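You operate a simulated robot arm through the tools that you are given. There is no shell and no other tool. Be economical: measure what you need, move in short steps, check, and stop when the job is done.

You run a simulated robot arm. Do the job below in one go: nothing can be reset, and whatever is moved stays where it is left.

## Task
Press the save button two times. Push the filters drawer shut. Close the returns drawer. Open the bench drawer one, take the white filter from the filter stand and put it on the shelf of the mask table and shut the one again. Put the blue box labelled "head" from the top of the long bench on the top of the low cabinet. Take the blue battery pack and put it on top of the figure one stencil. Fetch the work lamp and stand it on the top of the steel bench. Pull the bench drawer three open. The order is free. Set down upright: white filter, blue box, blue battery pack, work lamp.
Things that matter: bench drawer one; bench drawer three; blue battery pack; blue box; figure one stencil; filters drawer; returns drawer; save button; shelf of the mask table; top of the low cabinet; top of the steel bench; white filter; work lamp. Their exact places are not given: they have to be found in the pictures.

The check looks at the end state, three seconds after you hand in, the way a careful person would. Anything else that was tipped, shoved, dropped, spilled or broken makes it a failure.

## Robot
A 6-joint arm with a two-finger gripper on a trunk, on a base that drives. Base frame: it is fixed to the floor where the robot stands at the start and does not move with it; the origin is under the middle of the robot, x ahead of it, y to its left, z up. Units: mm, rad, N and s.
With the tool pointing down near the work surface it reaches from about 180 to 700 mm from the robot's upright axis, wherever it stands. Its first joint turns from -2.897 to 2.897 rad. Places, roughly: bench drawer one [1900, -3300, 800]; bench drawer three [1700, -4300, 800]; blue battery pack [-250, 3750, 1000]; blue box [1750, -3500, 1000]; figure one stencil [-3000, 1500, 500]; filters drawer [2300, -700, 800]; returns drawer [2200, -1700, 500]; save button [600, 0, 800]; shelf of the mask table [-2000, -3900, 500]; top of the low cabinet [2400, -1700, 700]; top of the steel bench [-1100, 2600, 900]; white filter [2000, -3250, 750]; work lamp (6x6x15 cm) [200, 3800, 1000]. Payload 1.57 kg.
The TCP is the grasp point between the finger pads, 21 mm short of the fingertips. In the tool frame z runs along the fingers and y along their closing line. The gripper opens to 70 mm. The gripper's body begins 50 mm behind the TCP.
Orientation is told as [roll, pitch, yaw] about the base's x, y, z axes, in that order, counted from this pose: with the fingers straight down and closing along the base's y, the tool's x points along the base's -x, its y along +y and its z along -z.

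## Interface
- The arm moves only by the tool send_rows. Its argument "series" is a list of rows, each a list of 3 entries, a list of its own where there are three numbers: the shift along the base's x, y, z in mm, then the turn, a rotation vector about the base's x, y, z in rad, then the closure in counts, from 0 (fully open) to 255 (shut). In form: [[[tx, ty, tz], [ax, ay, az], gripper], ...]. A call has 1 to 10 rows; each row is the pose to reach, as a shift and turn from the pose commanded when the call began. Each row takes 0.2 s and may step no farther than 50 mm and 0.15 rad from the row before; otherwise, or with a gripper value out of range, the whole call is refused. Where a pose cannot be reached the arm comes as near as it can. A force on the tool above 40 N (or 10 N above the force at the start of the call, whichever is more), or a blocked arm, ends the call early, and 0.2 s more pass. The fingers move at their own pace and stop on an object; they squeeze with about 30 N. The grip force told is the motor's: it shows also when the fingers shut on nothing. Time passes only in rows, and 0.2 s behind the last, so rows that repeat a pose let the fingers close. The reply holds the time, the measured pose of the TCP, the force on the tool along the base axes, the opening and the grip force, in the units named above and with some noise, with the torque about the TCP (base axes, N m) and any sound that the robot's microphone picked up.
- Cameras (640 x 400 px; columns grow to the right, rows downward): "scene" is now at [14.9, 113.2, 1487.9]; the picture's right is [-0.46, -0.89, 0.00], its down [-0.60, 0.31, -0.74] and it looks along [0.66, -0.34, -0.67] (base axes); focal length 254 px, centre (320, 200). "wrist" rides on the gripper at [79, 4, -81] in the tool frame; the picture's right is [-0.05, 1.00, 0.00], its down [-0.67, -0.04, -0.74] and it looks along [-0.74, -0.04, 0.67] (tool axes); focal length 256 px, centre (320, 200).
- grab_frame(camera): a new picture of that camera. No time passes.
- roll_base(legs): drives the robot by 1 to 6 legs, each [ahead, left, turn to the left] in mm, mm and rad, along the robot's own axes; the way and the turn of a leg run together, so that a leg with both is an arc; at most 1500 mm and 3.142 rad a leg. The arm and the cameras ride along, it lands a little off, and it stops where it bumps. It gives what a move gives.
- head_to(pan, tilt): turns the head with the scene camera to pan (to the left, within 2.705 rad either way) and tilt (down, from -0.506 to 1.204), counted from straight ahead of the robot. It gives what a move gives.
- probe_pixels(camera, pixels): for up to 12 pixels [column, row] of the newest picture of that camera ("zoom" is the newest enlarged one), the place [x, y, z] in the base frame of the surface seen there, good to about 2 mm. No time passes.
- close_up(camera, box): a new picture of the part [left, top, right, bottom] of that camera's present view, enlarged. No time passes.
- close_job(): hands the job in; it is judged then, once.

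Keep the steps short. Do not move on a guess: measure, check each grasp and each placing, and mend mistakes. In all there are 138 turns and 162 pictures (those below and enlarged ones count). Leave the gripper open and the arm clear of the work at the hand-in unless told otherwise, and finish with a single line.

The tools are called after ">>>" as a command line: name --argument value ..., lists and objects as JSON in quotes. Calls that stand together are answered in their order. send_rows: Moves the arm, as the interface text tells. Its arguments: {"type":"object","properties":{"series":{"type":"array","items":{"type":"array"}}},"required":["series"]} The other tools are called the same way: roll_base (legs) drives the base; head_to (pan, tilt) turns the head that bears the scene camera; grab_frame (camera) takes a picture; probe_pixels (camera, pixels) gives the place of the surface under pixels of a picture; close_up (camera, box) takes an enlarged picture of a part of a camera's view; close_job () hands the job in.

At the start:

```text
t: 0.0
tool_pos: [411.6, -96.7, 1079.3]
ee_rot: [0.0, -0.002, -0.001]
ft_force: [-0.2, -0.3, -0.4]
ft_torque: [-0.01, -0.02, -0.01]
finger_gap: 70.0
finger_force: 0.0
robot x, y, heading: [1.6, 1.4, -0.003]
head pan, tilt: [-0.478, 0.738]
```

scene: 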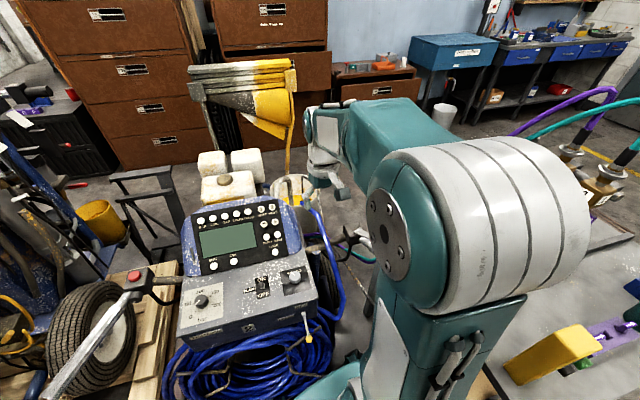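
wrist: 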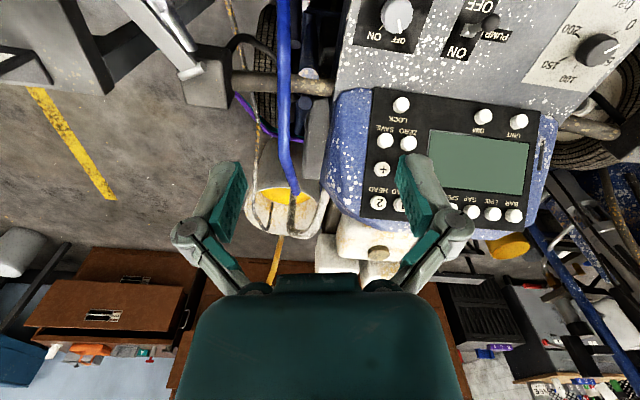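

I see the control panel in the wrist picture, with a SAVE label near (385,132). I enlarge it.

>>> close_up --camera "wrist" --box '[330, 80, 550, 220]'

>>> close_up --camera "scene" --box '[170, 190, 330, 290]'

```text
2.86 times, centred on (440, 150) of wrist
```

zoom: 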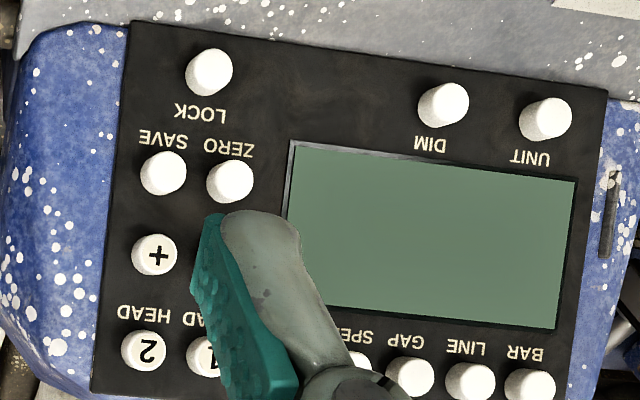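

```text
4.00 times, centred on (250, 240) of scene
```

zoom: 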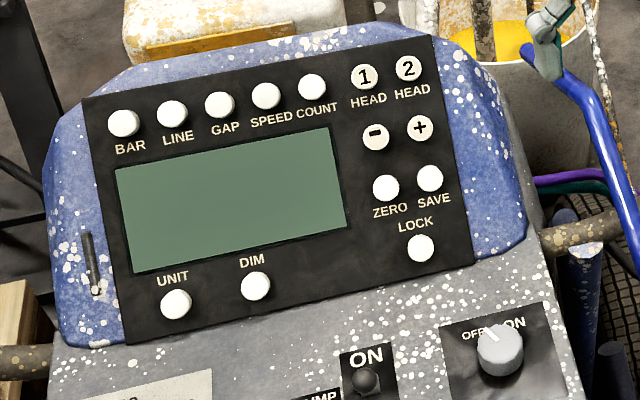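

SAVE belongs to the button at (430,178) in the scene enlargement. I probe it and the panel around it for the plane.

>>> probe_pixels --camera "zoom" --pixels '[[430, 178], [430, 172], [424, 178], [436, 178], [386, 187], [445, 215], [405, 160], [130, 320], [395, 50], [420, 128], [90, 110], [420, 248]]'

```text
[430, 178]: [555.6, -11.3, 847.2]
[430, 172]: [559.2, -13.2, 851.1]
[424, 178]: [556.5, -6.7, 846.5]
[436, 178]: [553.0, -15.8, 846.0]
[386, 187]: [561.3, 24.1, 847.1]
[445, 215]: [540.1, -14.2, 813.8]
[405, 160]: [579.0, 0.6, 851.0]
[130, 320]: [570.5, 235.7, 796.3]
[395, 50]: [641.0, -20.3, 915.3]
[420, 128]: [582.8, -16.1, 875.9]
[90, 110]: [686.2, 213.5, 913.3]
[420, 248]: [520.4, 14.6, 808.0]
```

The panel faces up and back with normal about (-0.70, 0.14, 0.70); the save cap is at (555.6,-11.3,847). I shut the fingers, tilt the tool onto that normal and stop 60 mm short of it.

>>> send_rows --series '[[[14.6, 16.1, -29], [-0.026, -0.129, 0], 255], [[29.2, 32.3, -58], [-0.052, -0.259, 0], 255], [[43.7, 48.4, -87], [-0.078, -0.388, 0], 255], [[58.3, 64.6, -117], [-0.105, -0.517, 0], 255], [[72.9, 80.7, -146], [-0.131, -0.647, 0], 255], [[87.5, 96.9, -175.3], [-0.157, -0.776, 0], 255], [[87.5, 96.9, -175.3], [-0.157, -0.776, 0], 255]]'

>>> grab_frame --camera "wrist"

```text
t: 1.8
tool_pos: [482.6, -23.6, 895.8]
ee_rot: [-0.177, -0.706, -0.121]
ft_force: [-0.4, 0.5, 0.3]
ft_torque: [0.0, 0.01, 0.05]
finger_gap: 0.0
finger_force: 28.7
out of reach, approached as far as the arm can: row 5, 6
robot x, y, heading: [1.7, -0.8, 0.002]
head pan, tilt: [-0.478, 0.738]
stopped in row 7: the arm was blocked; the commanded pose is now the measured one
```

```text
157 pictures are left
```

wrist: 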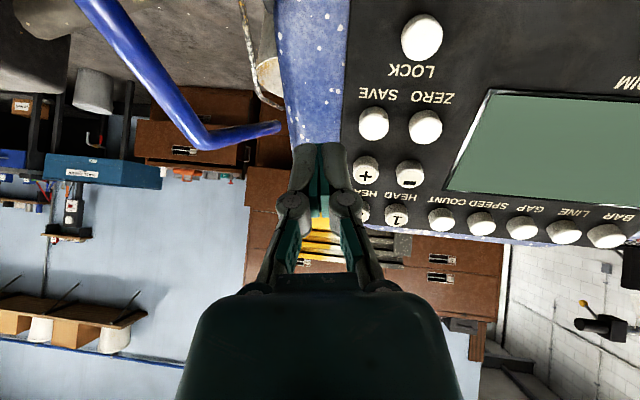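

The arm ran out of reach folded near the trunk, so I want the base some way back. I look behind and to the sides first; this also serves as the survey.

>>> head_to --pan 2.6 --tilt 0.6

>>> grab_frame --camera "scene"

>>> head_to --pan -2.6 --tilt 0.6

>>> grab_frame --camera "scene"

>>> head_to --pan 1.4 --tilt 0.5

>>> grab_frame --camera "scene"

>>> head_to --pan -1.4 --tilt 0.5

>>> grab_frame --camera "scene"

```text
t: 4.5
tool_pos: [482.6, -22.7, 895.6]
ee_rot: [-0.176, -0.705, -0.117]
ft_force: [0.3, 0.0, -0.2]
ft_torque: [0.0, 0.01, 0.01]
finger_gap: 0.0
finger_force: 28.8
robot x, y, heading: [-2.9, 1.9, -0.003]
head pan, tilt: [2.601, 0.6]
```

```text
156 pictures are left
```

scene: 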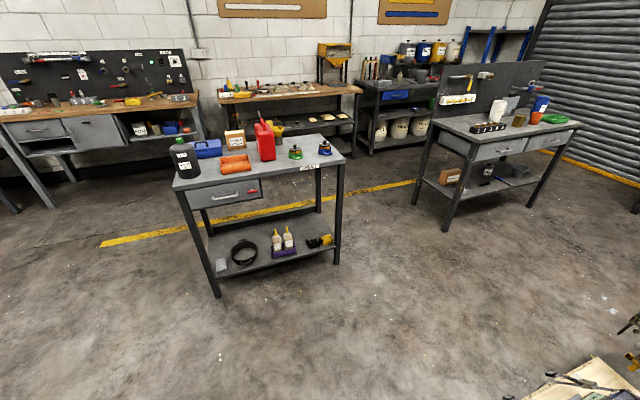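

```text
t: 8.5
tool_pos: [482.2, -21.4, 895.7]
ee_rot: [-0.177, -0.706, -0.119]
ft_force: [0.1, -0.1, -0.1]
ft_torque: [-0.05, 0.01, -0.04]
finger_gap: 0.0
finger_force: 28.7
robot x, y, heading: [-0.2, 5.8, -0.001]
head pan, tilt: [-2.601, 0.6]
```

```text
155 pictures are left
```

scene: 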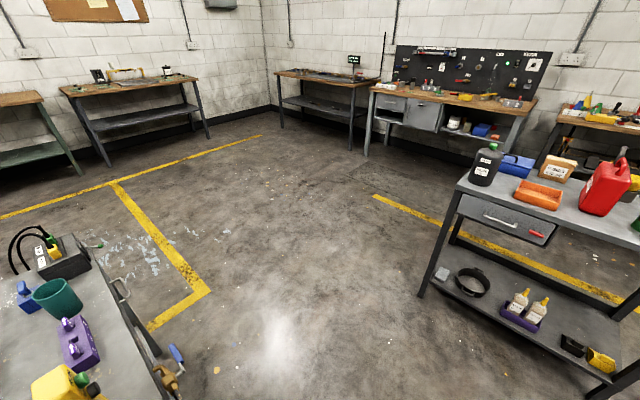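

```text
t: 11.8
tool_pos: [482.9, -22.3, 896.0]
ee_rot: [-0.177, -0.706, -0.12]
ft_force: [-0.7, -0.1, 0.3]
ft_torque: [-0.01, 0.0, 0.02]
finger_gap: 0.0
finger_force: 28.7
robot x, y, heading: [-1.6, 1.0, 0.003]
head pan, tilt: [1.4, 0.499]
```

```text
154 pictures are left
```

scene: 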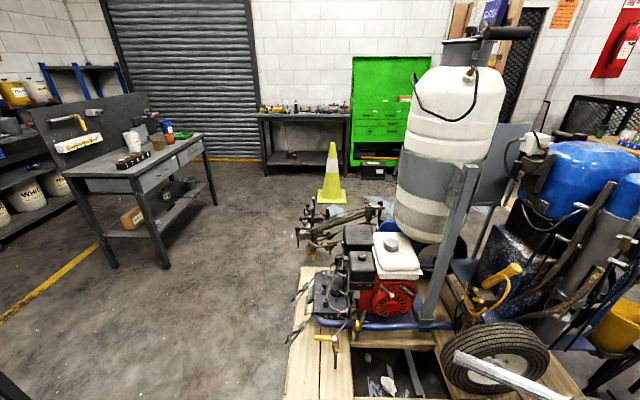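

```text
t: 14.3
tool_pos: [482.2, -23.2, 896.7]
ee_rot: [-0.176, -0.705, -0.121]
ft_force: [0.0, -0.7, -0.4]
ft_torque: [0.04, -0.01, 0.01]
finger_gap: 0.0
finger_force: 28.2
robot x, y, heading: [-2.2, 0.5, -0.002]
head pan, tilt: [-1.4, 0.499]
```

```text
153 pictures are left
```

scene: 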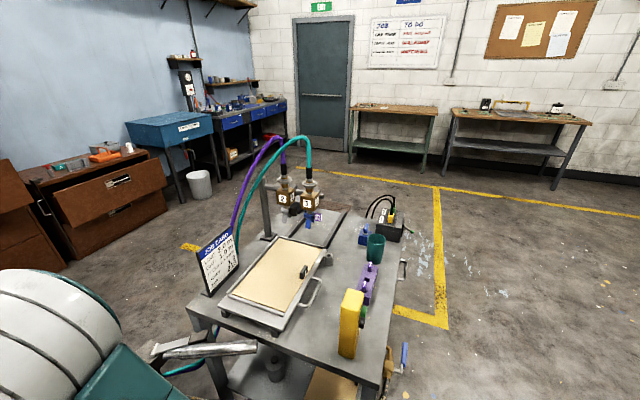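

Behind is clear. I probe the nearest edges of the table on my right before rolling back.

>>> probe_pixels --camera "scene" --pixels '[[192, 303], [250, 345], [375, 385], [400, 355], [356, 295], [440, 325], [150, 205], [200, 183], [40, 170], [245, 75], [555, 115], [400, 108]]'

```text
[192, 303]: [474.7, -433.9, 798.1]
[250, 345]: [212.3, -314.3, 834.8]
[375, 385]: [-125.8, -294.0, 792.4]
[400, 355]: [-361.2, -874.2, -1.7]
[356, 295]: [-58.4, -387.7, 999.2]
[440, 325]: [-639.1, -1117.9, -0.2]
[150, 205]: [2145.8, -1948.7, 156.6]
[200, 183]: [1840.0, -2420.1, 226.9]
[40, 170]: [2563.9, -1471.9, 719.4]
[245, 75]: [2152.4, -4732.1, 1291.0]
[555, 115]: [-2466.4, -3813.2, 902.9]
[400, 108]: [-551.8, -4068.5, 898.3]
```

The table edge lies at y≈-300, parallel to the way back. I roll 150 mm back.

>>> roll_base --legs '[[-150, 0, 0]]'

>>> head_to --pan -0.1 --tilt 0.75

>>> grab_frame --camera "scene"

```text
t: 15.6
tool_pos: [334.3, -22.0, 895.1]
ee_rot: [-0.176, -0.705, -0.12]
ft_force: [-1.3, 0.0, 0.4]
ft_torque: [0.0, 0.0, -0.01]
finger_gap: 0.1
finger_force: 28.5
robot x, y, heading: [-149.2, -0.6, -0.001]
head pan, tilt: [-1.4, 0.499]
```

```text
t: 17.1
tool_pos: [333.7, -22.7, 895.1]
ee_rot: [-0.176, -0.703, -0.117]
ft_force: [0.1, -0.1, 0.1]
ft_torque: [0.03, 0.0, 0.03]
finger_gap: 0.3
finger_force: 28.7
robot x, y, heading: [-146.9, 1.4, -0.001]
head pan, tilt: [-0.099, 0.75]
```

```text
152 pictures are left
```

scene: 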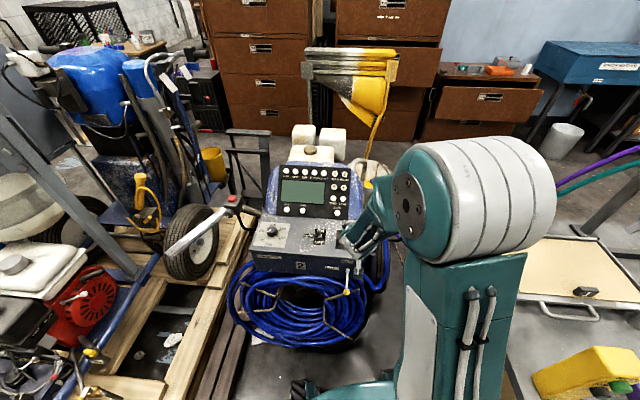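

Now I go to the 60 mm stand-off in front of the button and finish lining up the tool.

>>> send_rows --series '[[[41, 6, 10], [0.017, -0.024, 0.022], 255], [[82, 12, 12], [0.034, -0.047, 0.043], 255], [[123, 18, 11], [0.051, -0.071, 0.065], 255], [[165.3, 23, 9], [0.068, -0.095, 0.087], 255], [[165.3, 23, 9], [0.068, -0.095, 0.087], 255]]'

>>> close_up --camera "scene" --box '[240, 140, 400, 240]'

>>> grab_frame --camera "wrist"

```text
t: 18.3
tool_pos: [499.2, -0.4, 906.8]
ee_rot: [-0.071, -0.792, -0.104]
ft_force: [-0.2, -0.5, 0.0]
ft_torque: [0.04, 0.02, 0.02]
finger_gap: 0.0
finger_force: 28.4
robot x, y, heading: [-147.4, -3.0, -0.003]
head pan, tilt: [-0.099, 0.75]
```

```text
4.00 times, centred on (320, 190) of scene
```

zoom: 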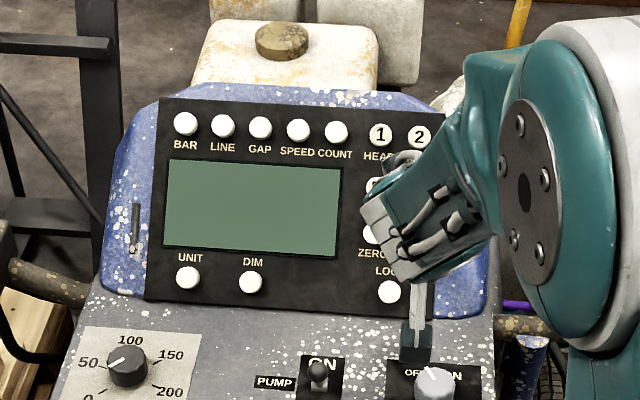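

```text
150 pictures are left
```

wrist: 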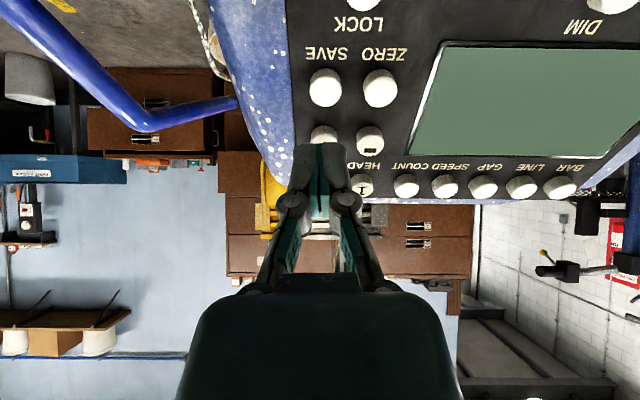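

The tool axis reads (0.699,-0.144,-0.701), as wanted. I reprobe the button at wrist (325,88).

>>> probe_pixels --camera "wrist" --pixels '[[325, 88], [325, 78], [316, 88], [335, 88], [380, 88], [300, 88]]'

```text
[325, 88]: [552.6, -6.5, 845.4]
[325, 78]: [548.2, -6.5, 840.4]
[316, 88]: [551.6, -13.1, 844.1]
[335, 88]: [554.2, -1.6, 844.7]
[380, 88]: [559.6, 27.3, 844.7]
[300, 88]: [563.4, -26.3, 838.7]
```

Line-up is 5 mm off; I correct it and advance to first contact, in small steps at the end.

>>> send_rows --series '[[[17.7, -2.2, -24.6], [0, 0, 0], 255], [[35.1, -5.8, -42.2], [0, 0, 0], 255], [[37.2, -6.3, -44.3], [0, 0, 0], 255], [[39.3, -6.7, -46.4], [0, 0, 0], 255], [[40.7, -7.0, -47.8], [0, 0, 0], 255], [[42.1, -7.3, -49.2], [0, 0, 0], 255]]'

>>> close_up --camera "wrist" --box '[240, 0, 480, 150]'

```text
t: 19.7
tool_pos: [540.7, -7.0, 855.1]
ee_rot: [-0.07, -0.792, -0.105]
ft_force: [-5.1, 1.7, 3.2]
ft_torque: [0.04, 0.02, 0.0]
finger_gap: 0.0
finger_force: 28.9
robot x, y, heading: [-148.8, 0.5, 0.002]
head pan, tilt: [-0.099, 0.75]
heard: click
```

```text
2.67 times, centred on (360, 75) of wrist
```

zoom: 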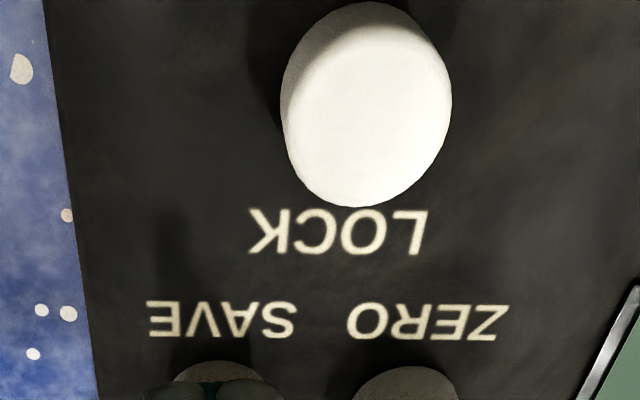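

A click on SAVE: first press done. I back off 20 mm, press once more, and withdraw.

>>> send_rows --series '[[[-7, 1.4, 7], [0, 0, 0], 255], [[-14, 2.9, 14], [0, 0, 0], 255], [[-14, 2.9, 14], [0, 0, 0], 255], [[-4, 0.8, 4], [0, 0, 0], 255], [[-1.5, 0.3, 1.5], [0, 0, 0], 255], [[0.2, 0, -0.2], [0, 0, 0], 255], [[0.2, 0, -0.2], [0, 0, 0], 255]]'

```text
t: 21.3
tool_pos: [540.9, -7.7, 855.5]
ee_rot: [-0.069, -0.793, -0.104]
ft_force: [-4.2, 0.6, 7.7]
ft_torque: [0.08, -0.08, -0.04]
finger_gap: 0.2
finger_force: 28.8
robot x, y, heading: [-149.5, 2.3, -0.005]
head pan, tilt: [-0.099, 0.75]
heard: click
```

Second click heard. I withdraw along the normal and fold the arm back upright for driving, then look at the ways to the cabinets.

>>> send_rows --series '[[[-30, 6, 30], [0, 0, 0], 255], [[-60, 10, 60], [0.016, 0.078, 0], 255], [[-95, 5, 90], [0.04, 0.194, 0], 200], [[-130, -10, 120], [0.064, 0.31, 0], 100], [[-165, -25, 150], [0.088, 0.427, 0], 0], [[-200, -40, 175], [0.112, 0.543, 0], 0], [[-235, -55, 200], [0.136, 0.66, 0], 0], [[-270, -75, 220], [0.16, 0.776, 0], 0], [[-270, -75, 220], [0.16, 0.776, 0], 0]]'

>>> head_to --pan -0.8 --tilt 0.45

>>> grab_frame --camera "scene"

```text
t: 23.3
tool_pos: [272.8, -82.2, 1076.6]
ee_rot: [0.003, -0.002, -0.134]
ft_force: [0.2, 0.1, 0.0]
ft_torque: [-0.02, 0.02, 0.02]
finger_gap: 70.0
finger_force: 0.1
robot x, y, heading: [-147.2, -1.9, 0.001]
head pan, tilt: [-0.099, 0.75]
```

```text
t: 24.4
tool_pos: [273.9, -80.9, 1076.6]
ee_rot: [-0.002, -0.002, -0.135]
ft_force: [-0.6, -0.4, 0.1]
ft_torque: [-0.03, -0.01, -0.02]
finger_gap: 69.9
finger_force: 0.1
robot x, y, heading: [-150.3, 0.9, -0.002]
head pan, tilt: [-0.799, 0.45]
```

```text
148 pictures are left
```

scene: 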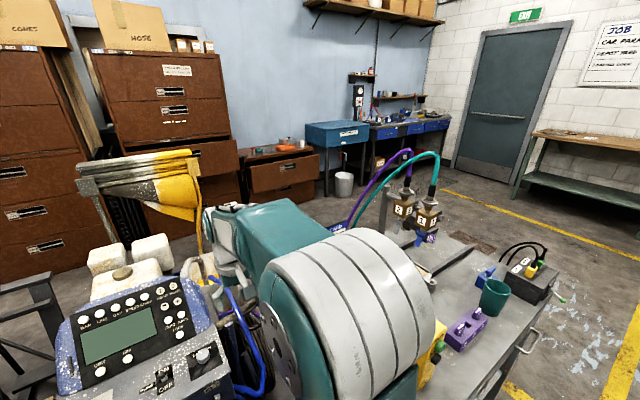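

I need a map for driving around the table on my right. I look back-right and probe floor and edge points.

>>> head_to --pan -2.3 --tilt 0.7

>>> grab_frame --camera "scene"

```text
t: 26.0
tool_pos: [273.4, -82.4, 1074.8]
ee_rot: [0.0, -0.003, -0.134]
ft_force: [0.8, 0.2, 0.0]
ft_torque: [-0.01, -0.01, -0.02]
finger_gap: 70.0
finger_force: 0.1
robot x, y, heading: [-148.0, 2.6, -0.004]
head pan, tilt: [-2.3, 0.7]
```

```text
147 pictures are left
```

scene: 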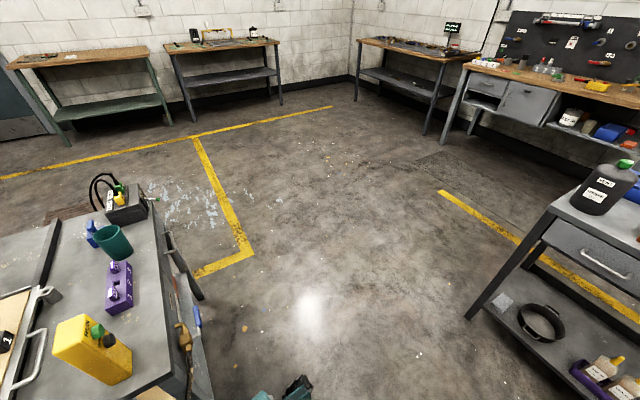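

>>> probe_pixels --camera "scene" --pixels '[[175, 350], [165, 225], [200, 300], [250, 252], [437, 191], [556, 208], [480, 300], [175, 60], [280, 42], [355, 42], [440, 60], [520, 65]]'

```text
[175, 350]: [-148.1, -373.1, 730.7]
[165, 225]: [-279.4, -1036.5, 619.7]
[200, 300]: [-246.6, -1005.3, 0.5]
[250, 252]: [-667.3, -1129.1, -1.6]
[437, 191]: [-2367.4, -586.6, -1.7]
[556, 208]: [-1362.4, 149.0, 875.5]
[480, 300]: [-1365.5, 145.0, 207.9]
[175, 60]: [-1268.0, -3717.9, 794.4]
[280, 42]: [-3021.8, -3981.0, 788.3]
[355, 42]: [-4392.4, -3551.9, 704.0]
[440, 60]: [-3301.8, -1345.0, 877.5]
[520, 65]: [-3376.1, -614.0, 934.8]
```

The table spans x≈-280…, y≈-300…-1050; the corridor behind is free. I drive back, then sideways right.

>>> roll_base --legs '[[-600, 0, 0], [0, -1500, 0], [0, -150, 0]]'

>>> head_to --pan 0.2 --tilt 0.45

>>> grab_frame --camera "scene"

```text
t: 37.2
tool_pos: [-319.7, -1702.0, 1075.6]
ee_rot: [0.0, -0.002, -0.139]
ft_force: [-0.8, -0.9, 1.1]
ft_torque: [0.03, 0.03, -0.04]
finger_gap: 70.1
finger_force: 0.1
robot x, y, heading: [-739.5, -1615.3, -0.001]
head pan, tilt: [-2.3, 0.7]
```

```text
t: 39.5
tool_pos: [-318.6, -1704.1, 1074.8]
ee_rot: [0.003, -0.003, -0.139]
ft_force: [-0.2, 0.1, 0.1]
ft_torque: [0.01, 0.02, 0.03]
finger_gap: 69.9
finger_force: 0.0
robot x, y, heading: [-741.3, -1617.7, -0.003]
head pan, tilt: [0.201, 0.45]
```

```text
146 pictures are left
```

scene: 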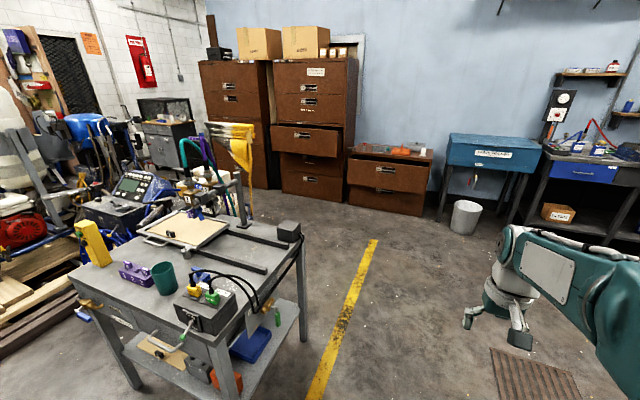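

Clear ahead. I drive 1500 mm forward and look again.

>>> roll_base --legs '[[1500, 0, 0], [250, 0, 0]]'

>>> head_to --pan 0.35 --tilt 0.5

>>> grab_frame --camera "scene"

```text
t: 48.3
tool_pos: [1416.8, -1763.8, 1074.8]
ee_rot: [0.004, -0.002, -0.177]
ft_force: [-0.1, -0.2, -0.6]
ft_torque: [0.01, -0.03, 0.0]
finger_gap: 69.8
finger_force: 0.0
robot x, y, heading: [999.6, -1656.7, -0.044]
head pan, tilt: [0.201, 0.45]
```

```text
t: 49.0
tool_pos: [1416.4, -1763.9, 1075.1]
ee_rot: [0.003, -0.003, -0.176]
ft_force: [0.6, -0.1, 0.2]
ft_torque: [0.03, 0.02, 0.01]
finger_gap: 70.0
finger_force: 0.0
robot x, y, heading: [1000.7, -1661.7, -0.044]
head pan, tilt: [0.351, 0.499]
```

```text
145 pictures are left
```

scene: 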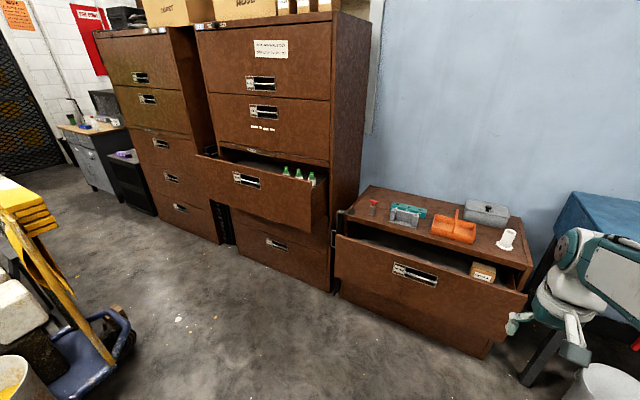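

I enlarge the cabinets to read the labels.

>>> close_up --camera "scene" --box '[190, 20, 370, 240]'

>>> close_up --camera "scene" --box '[320, 180, 560, 330]'

>>> probe_pixels --camera "scene" --pixels '[[200, 170], [245, 165], [310, 210], [255, 205], [318, 160], [332, 185], [345, 240], [525, 295], [430, 285], [480, 330], [515, 240], [355, 205]]'

```text
1.82 times, centred on (280, 130) of scene
```

zoom: 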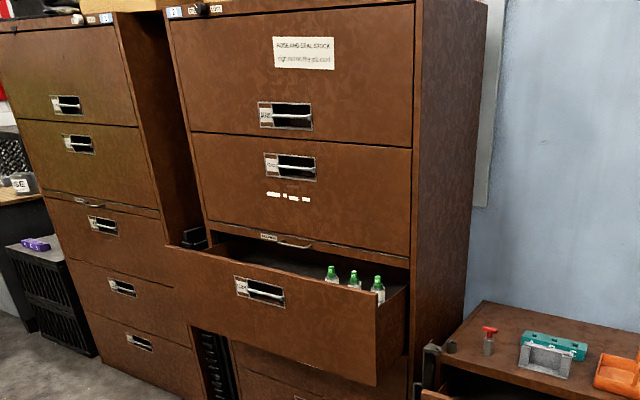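

```text
2.67 times, centred on (440, 255) of scene
```

zoom: 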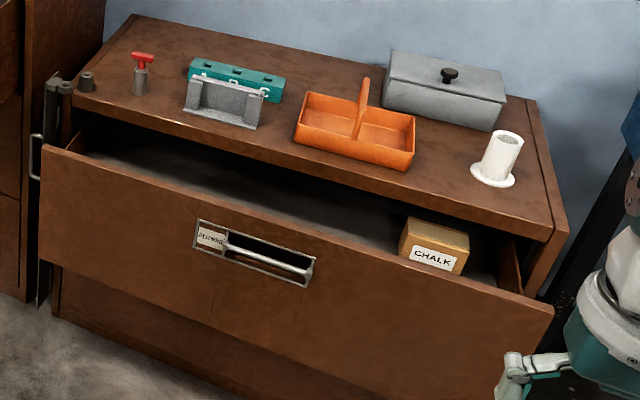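

```text
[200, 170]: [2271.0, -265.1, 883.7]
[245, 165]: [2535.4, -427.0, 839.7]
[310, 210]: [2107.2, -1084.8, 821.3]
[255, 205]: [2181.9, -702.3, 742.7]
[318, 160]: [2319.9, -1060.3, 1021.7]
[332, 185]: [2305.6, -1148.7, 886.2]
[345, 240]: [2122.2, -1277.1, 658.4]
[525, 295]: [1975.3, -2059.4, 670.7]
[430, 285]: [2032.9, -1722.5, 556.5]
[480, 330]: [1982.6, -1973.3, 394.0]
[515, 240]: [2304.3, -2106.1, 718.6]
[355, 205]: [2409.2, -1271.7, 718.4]
```

Filters drawer (with bottles) and returns drawer (RETURNS label, with a chalk box) are clear. I probe fronts and cabinet faces for their orientation.

>>> probe_pixels --camera "zoom" --pixels '[[80, 200], [150, 240], [350, 310], [480, 330], [100, 170], [520, 300], [255, 275], [75, 290], [300, 365], [120, 110], [540, 235], [300, 170]]'

>>> probe_pixels --camera "scene" --pixels '[[210, 190], [225, 195], [290, 220], [300, 205], [250, 179], [240, 105], [310, 110], [290, 60], [250, 265], [300, 260], [200, 165], [308, 190]]'

```text
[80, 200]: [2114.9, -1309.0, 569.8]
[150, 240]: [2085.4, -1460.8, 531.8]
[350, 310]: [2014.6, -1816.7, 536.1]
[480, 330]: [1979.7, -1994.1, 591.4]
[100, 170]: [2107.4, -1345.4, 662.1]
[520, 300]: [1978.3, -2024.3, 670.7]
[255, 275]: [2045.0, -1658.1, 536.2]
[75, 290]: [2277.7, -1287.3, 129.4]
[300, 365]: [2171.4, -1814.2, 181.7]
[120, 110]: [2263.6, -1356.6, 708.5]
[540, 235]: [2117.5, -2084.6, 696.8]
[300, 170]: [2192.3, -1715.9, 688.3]
```

```text
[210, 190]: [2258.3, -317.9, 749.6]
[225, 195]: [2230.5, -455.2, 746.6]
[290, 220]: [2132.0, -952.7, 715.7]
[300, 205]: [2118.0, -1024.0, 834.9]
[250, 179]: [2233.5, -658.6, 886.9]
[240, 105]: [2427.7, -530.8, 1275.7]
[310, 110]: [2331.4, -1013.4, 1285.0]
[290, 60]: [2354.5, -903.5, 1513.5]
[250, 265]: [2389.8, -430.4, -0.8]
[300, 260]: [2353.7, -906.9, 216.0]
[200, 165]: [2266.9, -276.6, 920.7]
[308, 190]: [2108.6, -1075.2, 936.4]
```

Both cabinets face heading ≈-0.197; filters has about 207 mm to go, returns about 155 mm. I check how far the cart at lower left reaches before I drive over there.

>>> probe_pixels --camera "scene" --pixels '[[125, 350], [115, 315], [90, 395], [105, 355], [40, 390], [55, 220], [20, 180], [10, 380]]'

```text
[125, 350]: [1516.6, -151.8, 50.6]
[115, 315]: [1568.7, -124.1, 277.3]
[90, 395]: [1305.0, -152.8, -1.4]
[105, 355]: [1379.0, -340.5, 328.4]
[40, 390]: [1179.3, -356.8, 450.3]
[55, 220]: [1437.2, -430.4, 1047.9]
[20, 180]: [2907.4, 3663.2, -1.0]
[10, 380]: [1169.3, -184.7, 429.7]
```

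The yellow stand is at (1437,-430), so I stay to its right: I strafe left, advance, then turn to the cabinets' heading.

>>> roll_base --legs '[[0, 800, 0], [500, 0, 0], [0, 0, -0.15]]'

>>> head_to --pan 0.1 --tilt 0.65

>>> grab_frame --camera "scene"

```text
t: 56.5
tool_pos: [1937.0, -1053.7, 1076.5]
ee_rot: [0.002, -0.004, -0.344]
ft_force: [-0.2, 0.3, -0.5]
ft_torque: [-0.02, -0.01, 0.02]
finger_gap: 70.3
finger_force: 0.0
robot x, y, heading: [1539.9, -889.3, -0.21]
head pan, tilt: [0.351, 0.499]
```

```text
t: 57.3
tool_pos: [1936.7, -1055.3, 1075.8]
ee_rot: [0.004, -0.003, -0.343]
ft_force: [-0.6, -0.3, 0.0]
ft_torque: [-0.03, 0.02, -0.03]
finger_gap: 70.0
finger_force: 0.0
robot x, y, heading: [1539.9, -884.1, -0.212]
head pan, tilt: [0.099, 0.649]
```

```text
142 pictures are left
```

scene: 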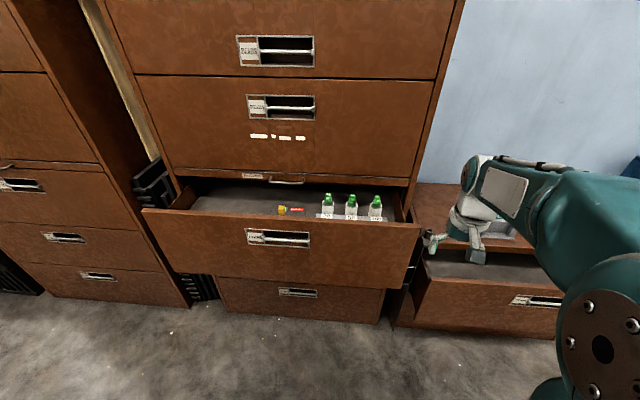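

I approach the filters drawer front left of the robot at y≈-850, with the tool tilted 45° forward and shut, 50 mm short of it.

>>> send_rows --series '[[[10, 27, -10], [-0.019, -0.096, 0], 255], [[25, 54, -35], [-0.038, -0.193, 0], 255], [[45, 82, -65], [-0.057, -0.289, 0], 255], [[65, 109, -97], [-0.077, -0.385, 0], 255], [[87, 136, -130], [-0.096, -0.481, 0], 255], [[109, 163, -163], [-0.115, -0.578, 0], 255], [[131, 191, -197], [-0.134, -0.674, 0], 255], [[152, 218, -231], [-0.153, -0.77, 0], 255], [[152, 218, -231], [-0.153, -0.77, 0], 255]]'

>>> grab_frame --camera "scene"

```text
t: 59.3
tool_pos: [2089.1, -838.2, 841.5]
ee_rot: [0.148, -0.774, -0.409]
ft_force: [1.0, 0.1, -0.1]
ft_torque: [-0.05, 0.02, -0.04]
finger_gap: 0.0
finger_force: 28.3
out of reach, approached as far as the arm can: row 6
robot x, y, heading: [1544.4, -889.3, -0.21]
head pan, tilt: [0.099, 0.649]
```

```text
141 pictures are left
```

scene: 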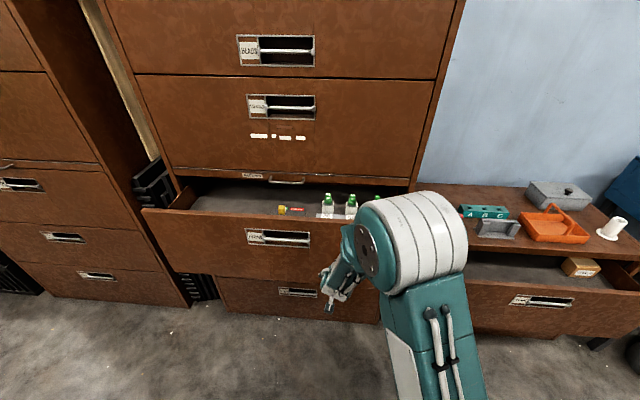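

In place. I move forward to touch and push slowly, for the bottles' sake.

>>> send_rows --series '[[[24.5, -4.9, 0], [0, 0, 0], 255], [[42.2, -8.4, 0], [0, 0, 0], 255], [[47.1, -9.4, 0], [0, 0, 0], 255], [[53, -10.5, 0], [0, 0, 0], 255], [[61.8, -12.3, 0], [0, 0, 0], 255], [[71.6, -14.2, 0], [0, 0, 0], 255], [[82.4, -16.4, 0], [0, 0, 0], 255], [[93.2, -18.5, 0], [0, 0, 0], 255], [[104, -20.7, 0], [0, 0, 0], 255], [[112, -22.3, 0], [0, 0, 0], 255]]'

>>> grab_frame --camera "scene"

```text
t: 61.5
tool_pos: [2200.6, -860.1, 843.8]
ee_rot: [0.15, -0.781, -0.404]
ft_force: [0.8, 0.4, -0.1]
ft_torque: [0.02, -0.03, -0.02]
finger_gap: 0.0
finger_force: 28.5
robot x, y, heading: [1538.2, -885.5, -0.212]
head pan, tilt: [0.099, 0.649]
```

```text
140 pictures are left
```

scene: 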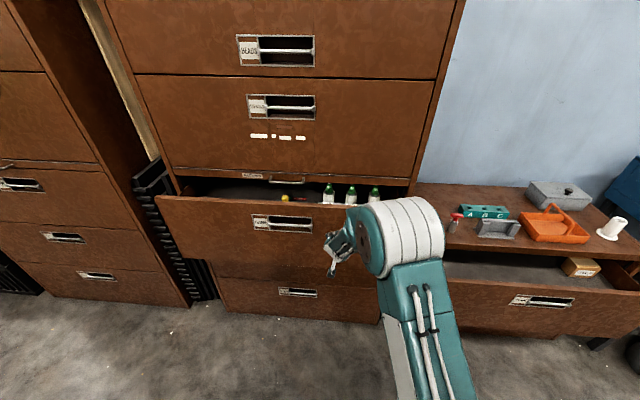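

The drawer moves easily. I go on pushing.

>>> send_rows --series '[[[8, -1.6, 0], [0, 0, 0], 255], [[18, -3.6, 0], [0, 0, 0], 255], [[28, -5.6, 0], [0, 0, 0], 255], [[38, -7.6, 0], [0, 0, 0], 255], [[48, -9.5, 0], [0, 0, 0], 255], [[58, -11.5, 0], [0, 0, 0], 255], [[68, -13.5, 0], [0, 0, 0], 255], [[78, -15.5, 0], [0, 0, 0], 255], [[88, -17.5, 0], [0, 0, 0], 255], [[96, -19, 0], [0, 0, 0], 255]]'

```text
t: 63.7
tool_pos: [2297.9, -878.3, 844.2]
ee_rot: [0.15, -0.778, -0.403]
ft_force: [-0.7, 0.4, -1.0]
ft_torque: [-0.04, -0.01, 0.02]
finger_gap: 0.0
finger_force: 28.2
robot x, y, heading: [1540.8, -882.3, -0.208]
head pan, tilt: [0.099, 0.649]
```

About 45 mm remain by the face geometry. I push until the stop is felt.

>>> send_rows --series '[[[8, -1.6, 0], [0, 0, 0], 255], [[16, -3.2, 0], [0, 0, 0], 255], [[24, -4.8, 0], [0, 0, 0], 255], [[31, -6.2, 0], [0, 0, 0], 255], [[36, -7.2, 0], [0, 0, 0], 255], [[40, -8, 0], [0, 0, 0], 255], [[44, -8.8, 0], [0, 0, 0], 255], [[48, -9.5, 0], [0, 0, 0], 255], [[52, -10.3, 0], [0, 0, 0], 255], [[56, -11.1, 0], [0, 0, 0], 255]]'

>>> grab_frame --camera "scene"

```text
t: 65.3
tool_pos: [2336.3, -887.3, 841.3]
ee_rot: [0.145, -0.772, -0.401]
ft_force: [-19.6, 2.1, 10.7]
ft_torque: [0.05, -0.03, 0.07]
finger_gap: 0.4
finger_force: 28.1
robot x, y, heading: [1539.6, -886.6, -0.207]
head pan, tilt: [0.099, 0.649]
stopped in row 7: the force on the tool passed its limit at 47 N (the readings are from after the stop); the commanded pose is now the measured one
```

```text
139 pictures are left
```

scene: 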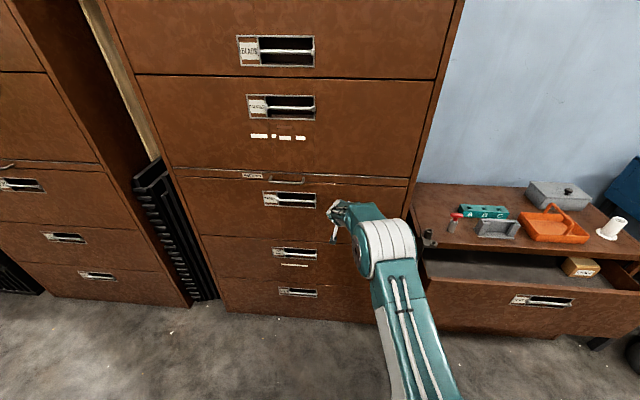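

It came to its stop and looks flush. I check with points on this drawer and the ones above and below.

>>> probe_pixels --camera "scene" --pixels '[[230, 195], [230, 125], [240, 250], [320, 195], [320, 140], [560, 315], [460, 290]]'

```text
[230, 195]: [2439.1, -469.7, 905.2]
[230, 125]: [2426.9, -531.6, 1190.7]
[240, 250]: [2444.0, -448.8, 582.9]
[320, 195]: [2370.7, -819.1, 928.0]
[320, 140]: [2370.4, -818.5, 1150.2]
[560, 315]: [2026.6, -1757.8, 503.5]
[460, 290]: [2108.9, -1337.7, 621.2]
```

Flush with its neighbours. I retract 250 mm and move right in front of the returns drawer.

>>> send_rows --series '[[[-30, 6, 0], [0, 0, 0], 255], [[-75, 15, 0], [0, 0, 0], 255], [[-120, 24, 0], [0, 0, 0], 255], [[-165, 33, 0], [0, 0, 0], 255], [[-210, 42, 0], [0, 0, 0], 255], [[-245, 49, 0], [0, 0, 0], 255]]'

>>> roll_base --legs '[[-30, 0, 0], [0, -600, 0]]'

>>> grab_frame --camera "scene"

```text
t: 66.7
tool_pos: [2091.7, -836.9, 842.8]
ee_rot: [0.145, -0.773, -0.402]
ft_force: [-0.2, 0.1, 0.9]
ft_torque: [-0.01, 0.01, -0.01]
finger_gap: 0.0
finger_force: 28.7
robot x, y, heading: [1536.3, -881.9, -0.209]
head pan, tilt: [0.099, 0.649]
```

```text
t: 70.5
tool_pos: [1940.3, -1417.8, 842.6]
ee_rot: [0.144, -0.771, -0.391]
ft_force: [-0.2, -0.3, 0.3]
ft_torque: [-0.03, 0.02, -0.01]
finger_gap: 0.0
finger_force: 28.4
robot x, y, heading: [1390.8, -1470.8, -0.199]
head pan, tilt: [0.099, 0.649]
```

```text
138 pictures are left
```

scene: 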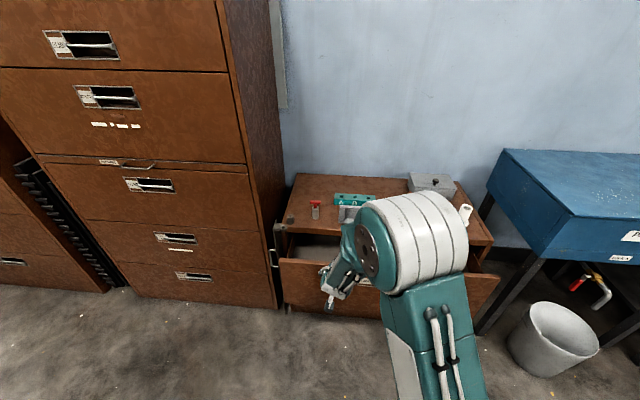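

I lower the tool to z≈575 in front of the drawer's middle, away from the handle.

>>> send_rows --series '[[[-2, -15, -38], [0, 0, 0], 255], [[-4, -30, -76], [0, 0, 0], 255], [[-5, -45, -114], [0, 0, 0], 255], [[-6, -60, -152], [0, 0, 0], 255], [[-7, -75, -190], [0, 0, 0], 255], [[-8, -90, -230], [0, 0, 0], 255], [[-10, -105, -268], [0, 0, 0], 255], [[-10, -105, -268], [0, 0, 0], 255]]'

>>> grab_frame --camera "scene"

```text
t: 72.3
tool_pos: [1984.7, -1562.6, 583.8]
ee_rot: [-0.06, -0.744, -0.235]
ft_force: [0.5, 0.2, 0.4]
ft_torque: [0.04, -0.03, 0.01]
finger_gap: 0.0
finger_force: 28.4
out of reach, approached as far as the arm can: row 1, 2, 3, 4, 5, 6, 7, 8
robot x, y, heading: [1389.0, -1469.8, -0.196]
head pan, tilt: [0.099, 0.649]
```

```text
137 pictures are left
```

scene: 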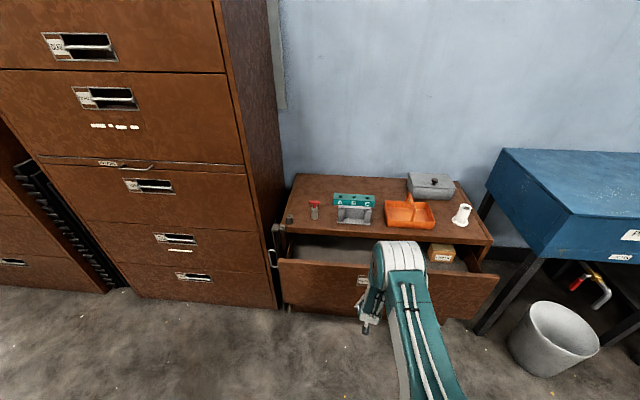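

The arm sits at 600 mm reach there. I advance to contact and push on slowly.

>>> send_rows --series '[[[49, -10, 0], [0, 0, 0], 255], [[75, -15, 0], [0, 0, 0], 255], [[100, -20, 0], [0, 0, 0], 255], [[115, -23, 0], [0, 0, 0], 255], [[123, -25, 0], [0, 0, 0], 255], [[131, -26, 0], [0, 0, 0], 255], [[140, -28, 0], [0, 0, 0], 255], [[150, -30, 0], [0, 0, 0], 255], [[160, -32, 0], [0, 0, 0], 255], [[170, -34, 0], [0, 0, 0], 255]]'

>>> grab_frame --camera "scene"

```text
t: 74.5
tool_pos: [2154.8, -1591.0, 585.5]
ee_rot: [-0.06, -0.743, -0.235]
ft_force: [-2.0, -1.6, 1.5]
ft_torque: [0.03, -0.01, 0.02]
finger_gap: 0.1
finger_force: 28.4
robot x, y, heading: [1389.4, -1467.7, -0.199]
head pan, tilt: [0.099, 0.649]
```

```text
136 pictures are left
```

scene: 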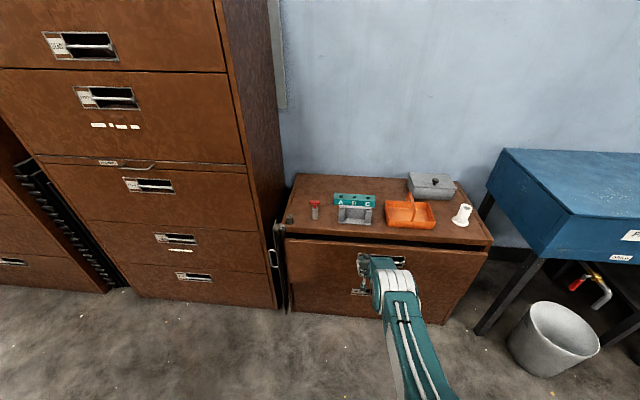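

Commands ran from the measured pose. About 45 mm remain; I push to the stop.

>>> send_rows --series '[[[8, -1.6, 0], [0, 0, 0], 255], [[18, -3.6, 0], [0, 0, 0], 255], [[28, -5.6, 0], [0, 0, 0], 255], [[36, -7.2, 0], [0, 0, 0], 255], [[41, -8, 0], [0, 0, 0], 255], [[45, -8.9, 0], [0, 0, 0], 255], [[49, -9.7, 0], [0, 0, 0], 255], [[53, -10.5, 0], [0, 0, 0], 255], [[57, -11.3, 0], [0, 0, 0], 255]]'

>>> grab_frame --camera "scene"

>>> probe_pixels --camera "scene" --pixels '[[300, 260], [300, 300], [330, 255], [300, 225], [450, 270], [440, 230]]'

```text
t: 76.5
tool_pos: [2194.8, -1597.6, 586.3]
ee_rot: [-0.06, -0.743, -0.237]
ft_force: [-1.2, 0.2, -1.2]
ft_torque: [0.04, 0.01, -0.03]
finger_gap: 0.0
finger_force: 28.5
out of reach, approached as far as the arm can: row 6, 7, 8, 9
robot x, y, heading: [1390.8, -1471.6, -0.196]
head pan, tilt: [0.099, 0.649]
```

```text
135 pictures are left
```

scene: 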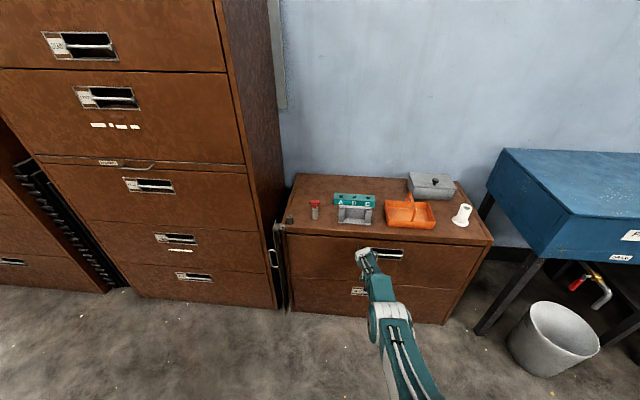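

```text
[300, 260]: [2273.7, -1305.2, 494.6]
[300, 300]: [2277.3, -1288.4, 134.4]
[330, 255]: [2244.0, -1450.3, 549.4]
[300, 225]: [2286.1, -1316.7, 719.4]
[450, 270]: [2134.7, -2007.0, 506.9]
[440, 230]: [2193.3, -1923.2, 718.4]
```

It looks flush to within 1–2 mm, but no stop was felt. I nudge the base 20 mm ahead after backing the arm off, and push again until force shows.

>>> send_rows --series '[[[-40, 8, 0], [0, 0, 0], 255]]'

>>> roll_base --legs '[[25, 0, 0]]'

>>> send_rows --series '[[[5, -1, 0], [0, 0, 0], 255], [[10, -2, 0], [0, 0, 0], 255], [[15, -3, 0], [0, 0, 0], 255], [[19, -3.8, 0], [0, 0, 0], 255], [[23, -4.6, 0], [0, 0, 0], 255], [[27, -5.4, 0], [0, 0, 0], 255], [[31, -6.2, 0], [0, 0, 0], 255]]'

```text
t: 76.8
tool_pos: [2194.4, -1596.8, 592.0]
ee_rot: [-0.049, -0.763, -0.259]
ft_force: [-0.3, -0.5, -0.2]
ft_torque: [-0.02, -0.01, 0.02]
finger_gap: 0.1
finger_force: 28.6
robot x, y, heading: [1387.6, -1467.6, -0.202]
head pan, tilt: [0.099, 0.649]
stopped in row 1: the force on the tool passed its limit at 74 N (the readings are from after the stop); the commanded pose is now the measured one
```

```text
t: 77.5
tool_pos: [2194.7, -1597.9, 590.1]
ee_rot: [-0.053, -0.758, -0.258]
ft_force: [-5.7, 1.0, 2.1]
ft_torque: [0.01, 0.0, 0.04]
finger_gap: 0.0
finger_force: 28.6
robot x, y, heading: [1392.7, -1469.7, -0.199]
head pan, tilt: [0.099, 0.649]
stopped in leg 1: the force on the tool passed its limit at 88 N (the readings are from after the stop); the commanded pose is now the measured one
```

```text
t: 77.8
tool_pos: [2196.3, -1596.8, 587.9]
ee_rot: [-0.056, -0.751, -0.258]
ft_force: [-11.7, 2.3, 3.6]
ft_torque: [0.02, 0.05, 0.09]
finger_gap: 0.1
finger_force: 28.5
robot x, y, heading: [1393.5, -1470.8, -0.204]
head pan, tilt: [0.099, 0.649]
stopped in row 1: the force on the tool passed its limit at 57 N (the readings are from after the stop); the commanded pose is now the measured one
```

Strong resistance on every push: the drawer is fully shut. I retract and raise the arm to driving height.

>>> send_rows --series '[[[-15, 3, 0], [0, 0, 0], 255], [[-60, 12, 0], [0, 0, 0], 255], [[-105, 21, 0], [0, 0, 0], 255], [[-150, 30, 10], [0, 0, 0], 255], [[-180, 36, 40], [0, 0.05, 0], 255], [[-200, 40, 80], [0.02, 0.15, 0], 255], [[-220, 45, 120], [0.03, 0.25, 0], 255], [[-240, 45, 165], [0.04, 0.35, 0], 255], [[-260, 45, 210], [0.04, 0.45, 0], 255], [[-280, 45, 255], [0.04, 0.55, 0], 255]]'

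>>> grab_frame --camera "scene"

```text
t: 80.0
tool_pos: [1914.7, -1555.3, 844.1]
ee_rot: [-0.174, -0.208, -0.184]
ft_force: [-0.8, 3.6, -0.6]
ft_torque: [-0.19, -0.05, -0.08]
finger_gap: 0.0
finger_force: 28.3
robot x, y, heading: [1395.8, -1468.5, -0.205]
head pan, tilt: [0.099, 0.649]
```

```text
134 pictures are left
```

scene: 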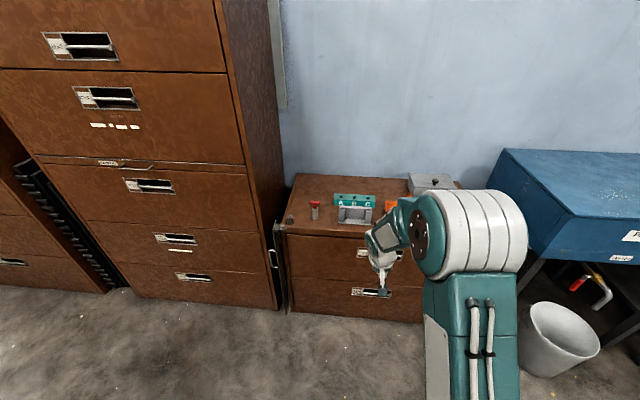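

The returns drawer is flush. I bring the arm upright and high, open the gripper, and drive right towards the long bench.

>>> send_rows --series '[[[-10, 10, 40], [0.05, 0.04, 0], 0], [[-20, 20, 85], [0.1, 0.085, 0], 0], [[-40, 20, 130], [0.15, 0.13, 0], 0], [[-60, 20, 175], [0.21, 0.171, 0], 0], [[-80, 20, 215], [0.21, 0.171, 0], 0]]'

>>> roll_base --legs '[[-250, 0, 0], [0, -1500, 0]]'

>>> head_to --pan -0.1 --tilt 0.45

>>> grab_frame --camera "scene"

```text
t: 81.2
tool_pos: [1835.3, -1530.0, 1061.8]
ee_rot: [0.014, 0.004, -0.228]
ft_force: [0.4, -0.2, -0.2]
ft_torque: [-0.01, 0.02, 0.01]
finger_gap: 70.1
finger_force: 0.0
robot x, y, heading: [1391.4, -1469.3, -0.204]
head pan, tilt: [0.099, 0.649]
```

```text
t: 90.0
tool_pos: [1298.1, -2929.4, 1062.5]
ee_rot: [0.012, 0.004, -0.234]
ft_force: [0.2, 0.2, 0.3]
ft_torque: [-0.03, -0.01, -0.03]
finger_gap: 69.8
finger_force: 0.1
robot x, y, heading: [856.1, -2864.9, -0.207]
head pan, tilt: [0.099, 0.649]
```

```text
t: 90.7
tool_pos: [1297.5, -2931.1, 1061.9]
ee_rot: [0.012, 0.006, -0.234]
ft_force: [0.1, -0.6, 0.0]
ft_torque: [-0.03, -0.01, 0.02]
finger_gap: 70.0
finger_force: 0.0
robot x, y, heading: [854.2, -2867.3, -0.202]
head pan, tilt: [-0.099, 0.45]
```

```text
133 pictures are left
```

scene: 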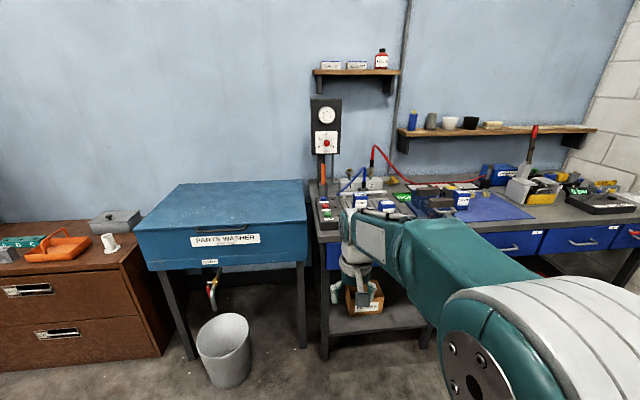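

I enlarge the long bench to find the "head" box and the drawer labels.

>>> close_up --camera "scene" --box '[310, 150, 480, 256]'

>>> close_up --camera "scene" --box '[470, 150, 640, 256]'

```text
3.76 times, centred on (395, 203) of scene
```

zoom: 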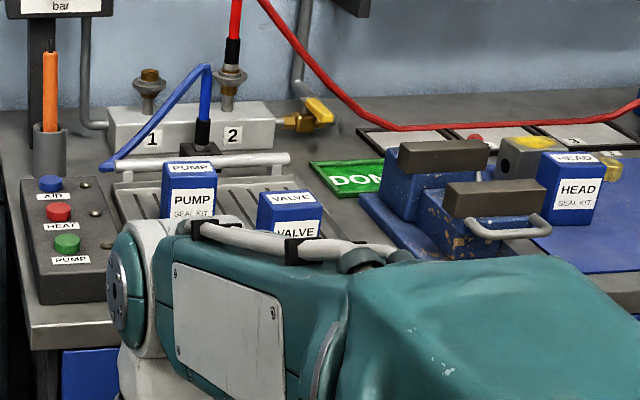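

```text
3.76 times, centred on (555, 203) of scene
```

zoom: 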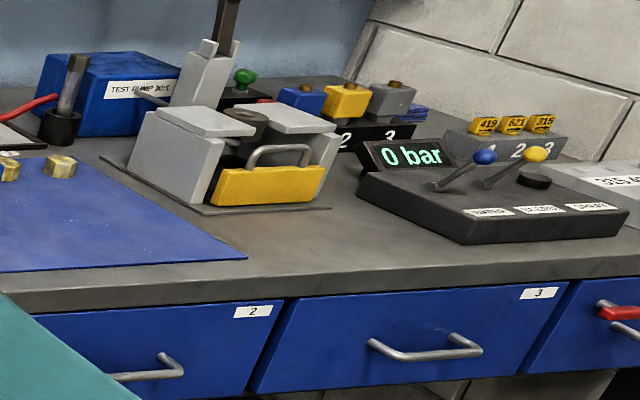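

HEAD box is at scene (462,200), drawer 3's handle near (584,243). I probe the box, bench edge and handles.

>>> probe_pixels --camera "scene" --pixels '[[462, 203], [462, 192], [584, 243], [568, 241], [597, 243], [600, 232], [520, 240], [515, 248], [320, 238], [455, 213], [636, 230], [560, 233]]'

```text
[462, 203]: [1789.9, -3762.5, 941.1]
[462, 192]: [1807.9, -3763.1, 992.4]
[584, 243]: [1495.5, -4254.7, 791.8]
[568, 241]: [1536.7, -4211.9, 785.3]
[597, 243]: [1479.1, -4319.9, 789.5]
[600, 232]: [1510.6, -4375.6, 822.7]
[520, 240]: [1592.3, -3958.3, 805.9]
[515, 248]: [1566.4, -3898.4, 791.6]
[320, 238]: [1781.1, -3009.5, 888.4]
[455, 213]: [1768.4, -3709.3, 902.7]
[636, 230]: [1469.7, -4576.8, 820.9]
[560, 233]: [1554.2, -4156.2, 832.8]
```

Drawer 3's handle bar is at about (1495,-4255,791). Before driving there I look to the right for clearance.

>>> head_to --pan -1.1 --tilt 0.5

>>> grab_frame --camera "scene"

```text
t: 92.0
tool_pos: [1297.3, -2932.1, 1061.7]
ee_rot: [0.012, 0.006, -0.234]
ft_force: [0.6, 0.0, 0.9]
ft_torque: [0.02, 0.03, -0.03]
finger_gap: 70.0
finger_force: 0.1
robot x, y, heading: [856.8, -2866.3, -0.206]
head pan, tilt: [-1.1, 0.499]
```

```text
130 pictures are left
```

scene: 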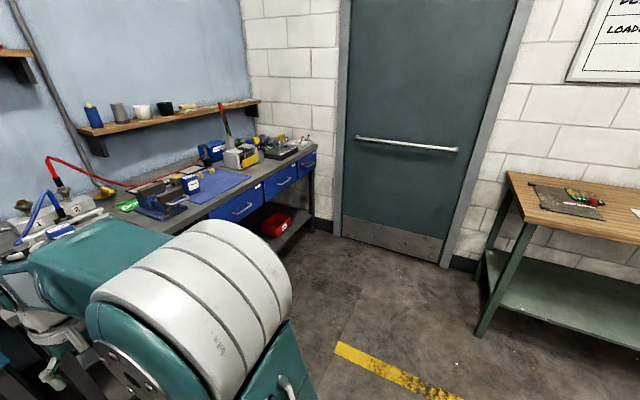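

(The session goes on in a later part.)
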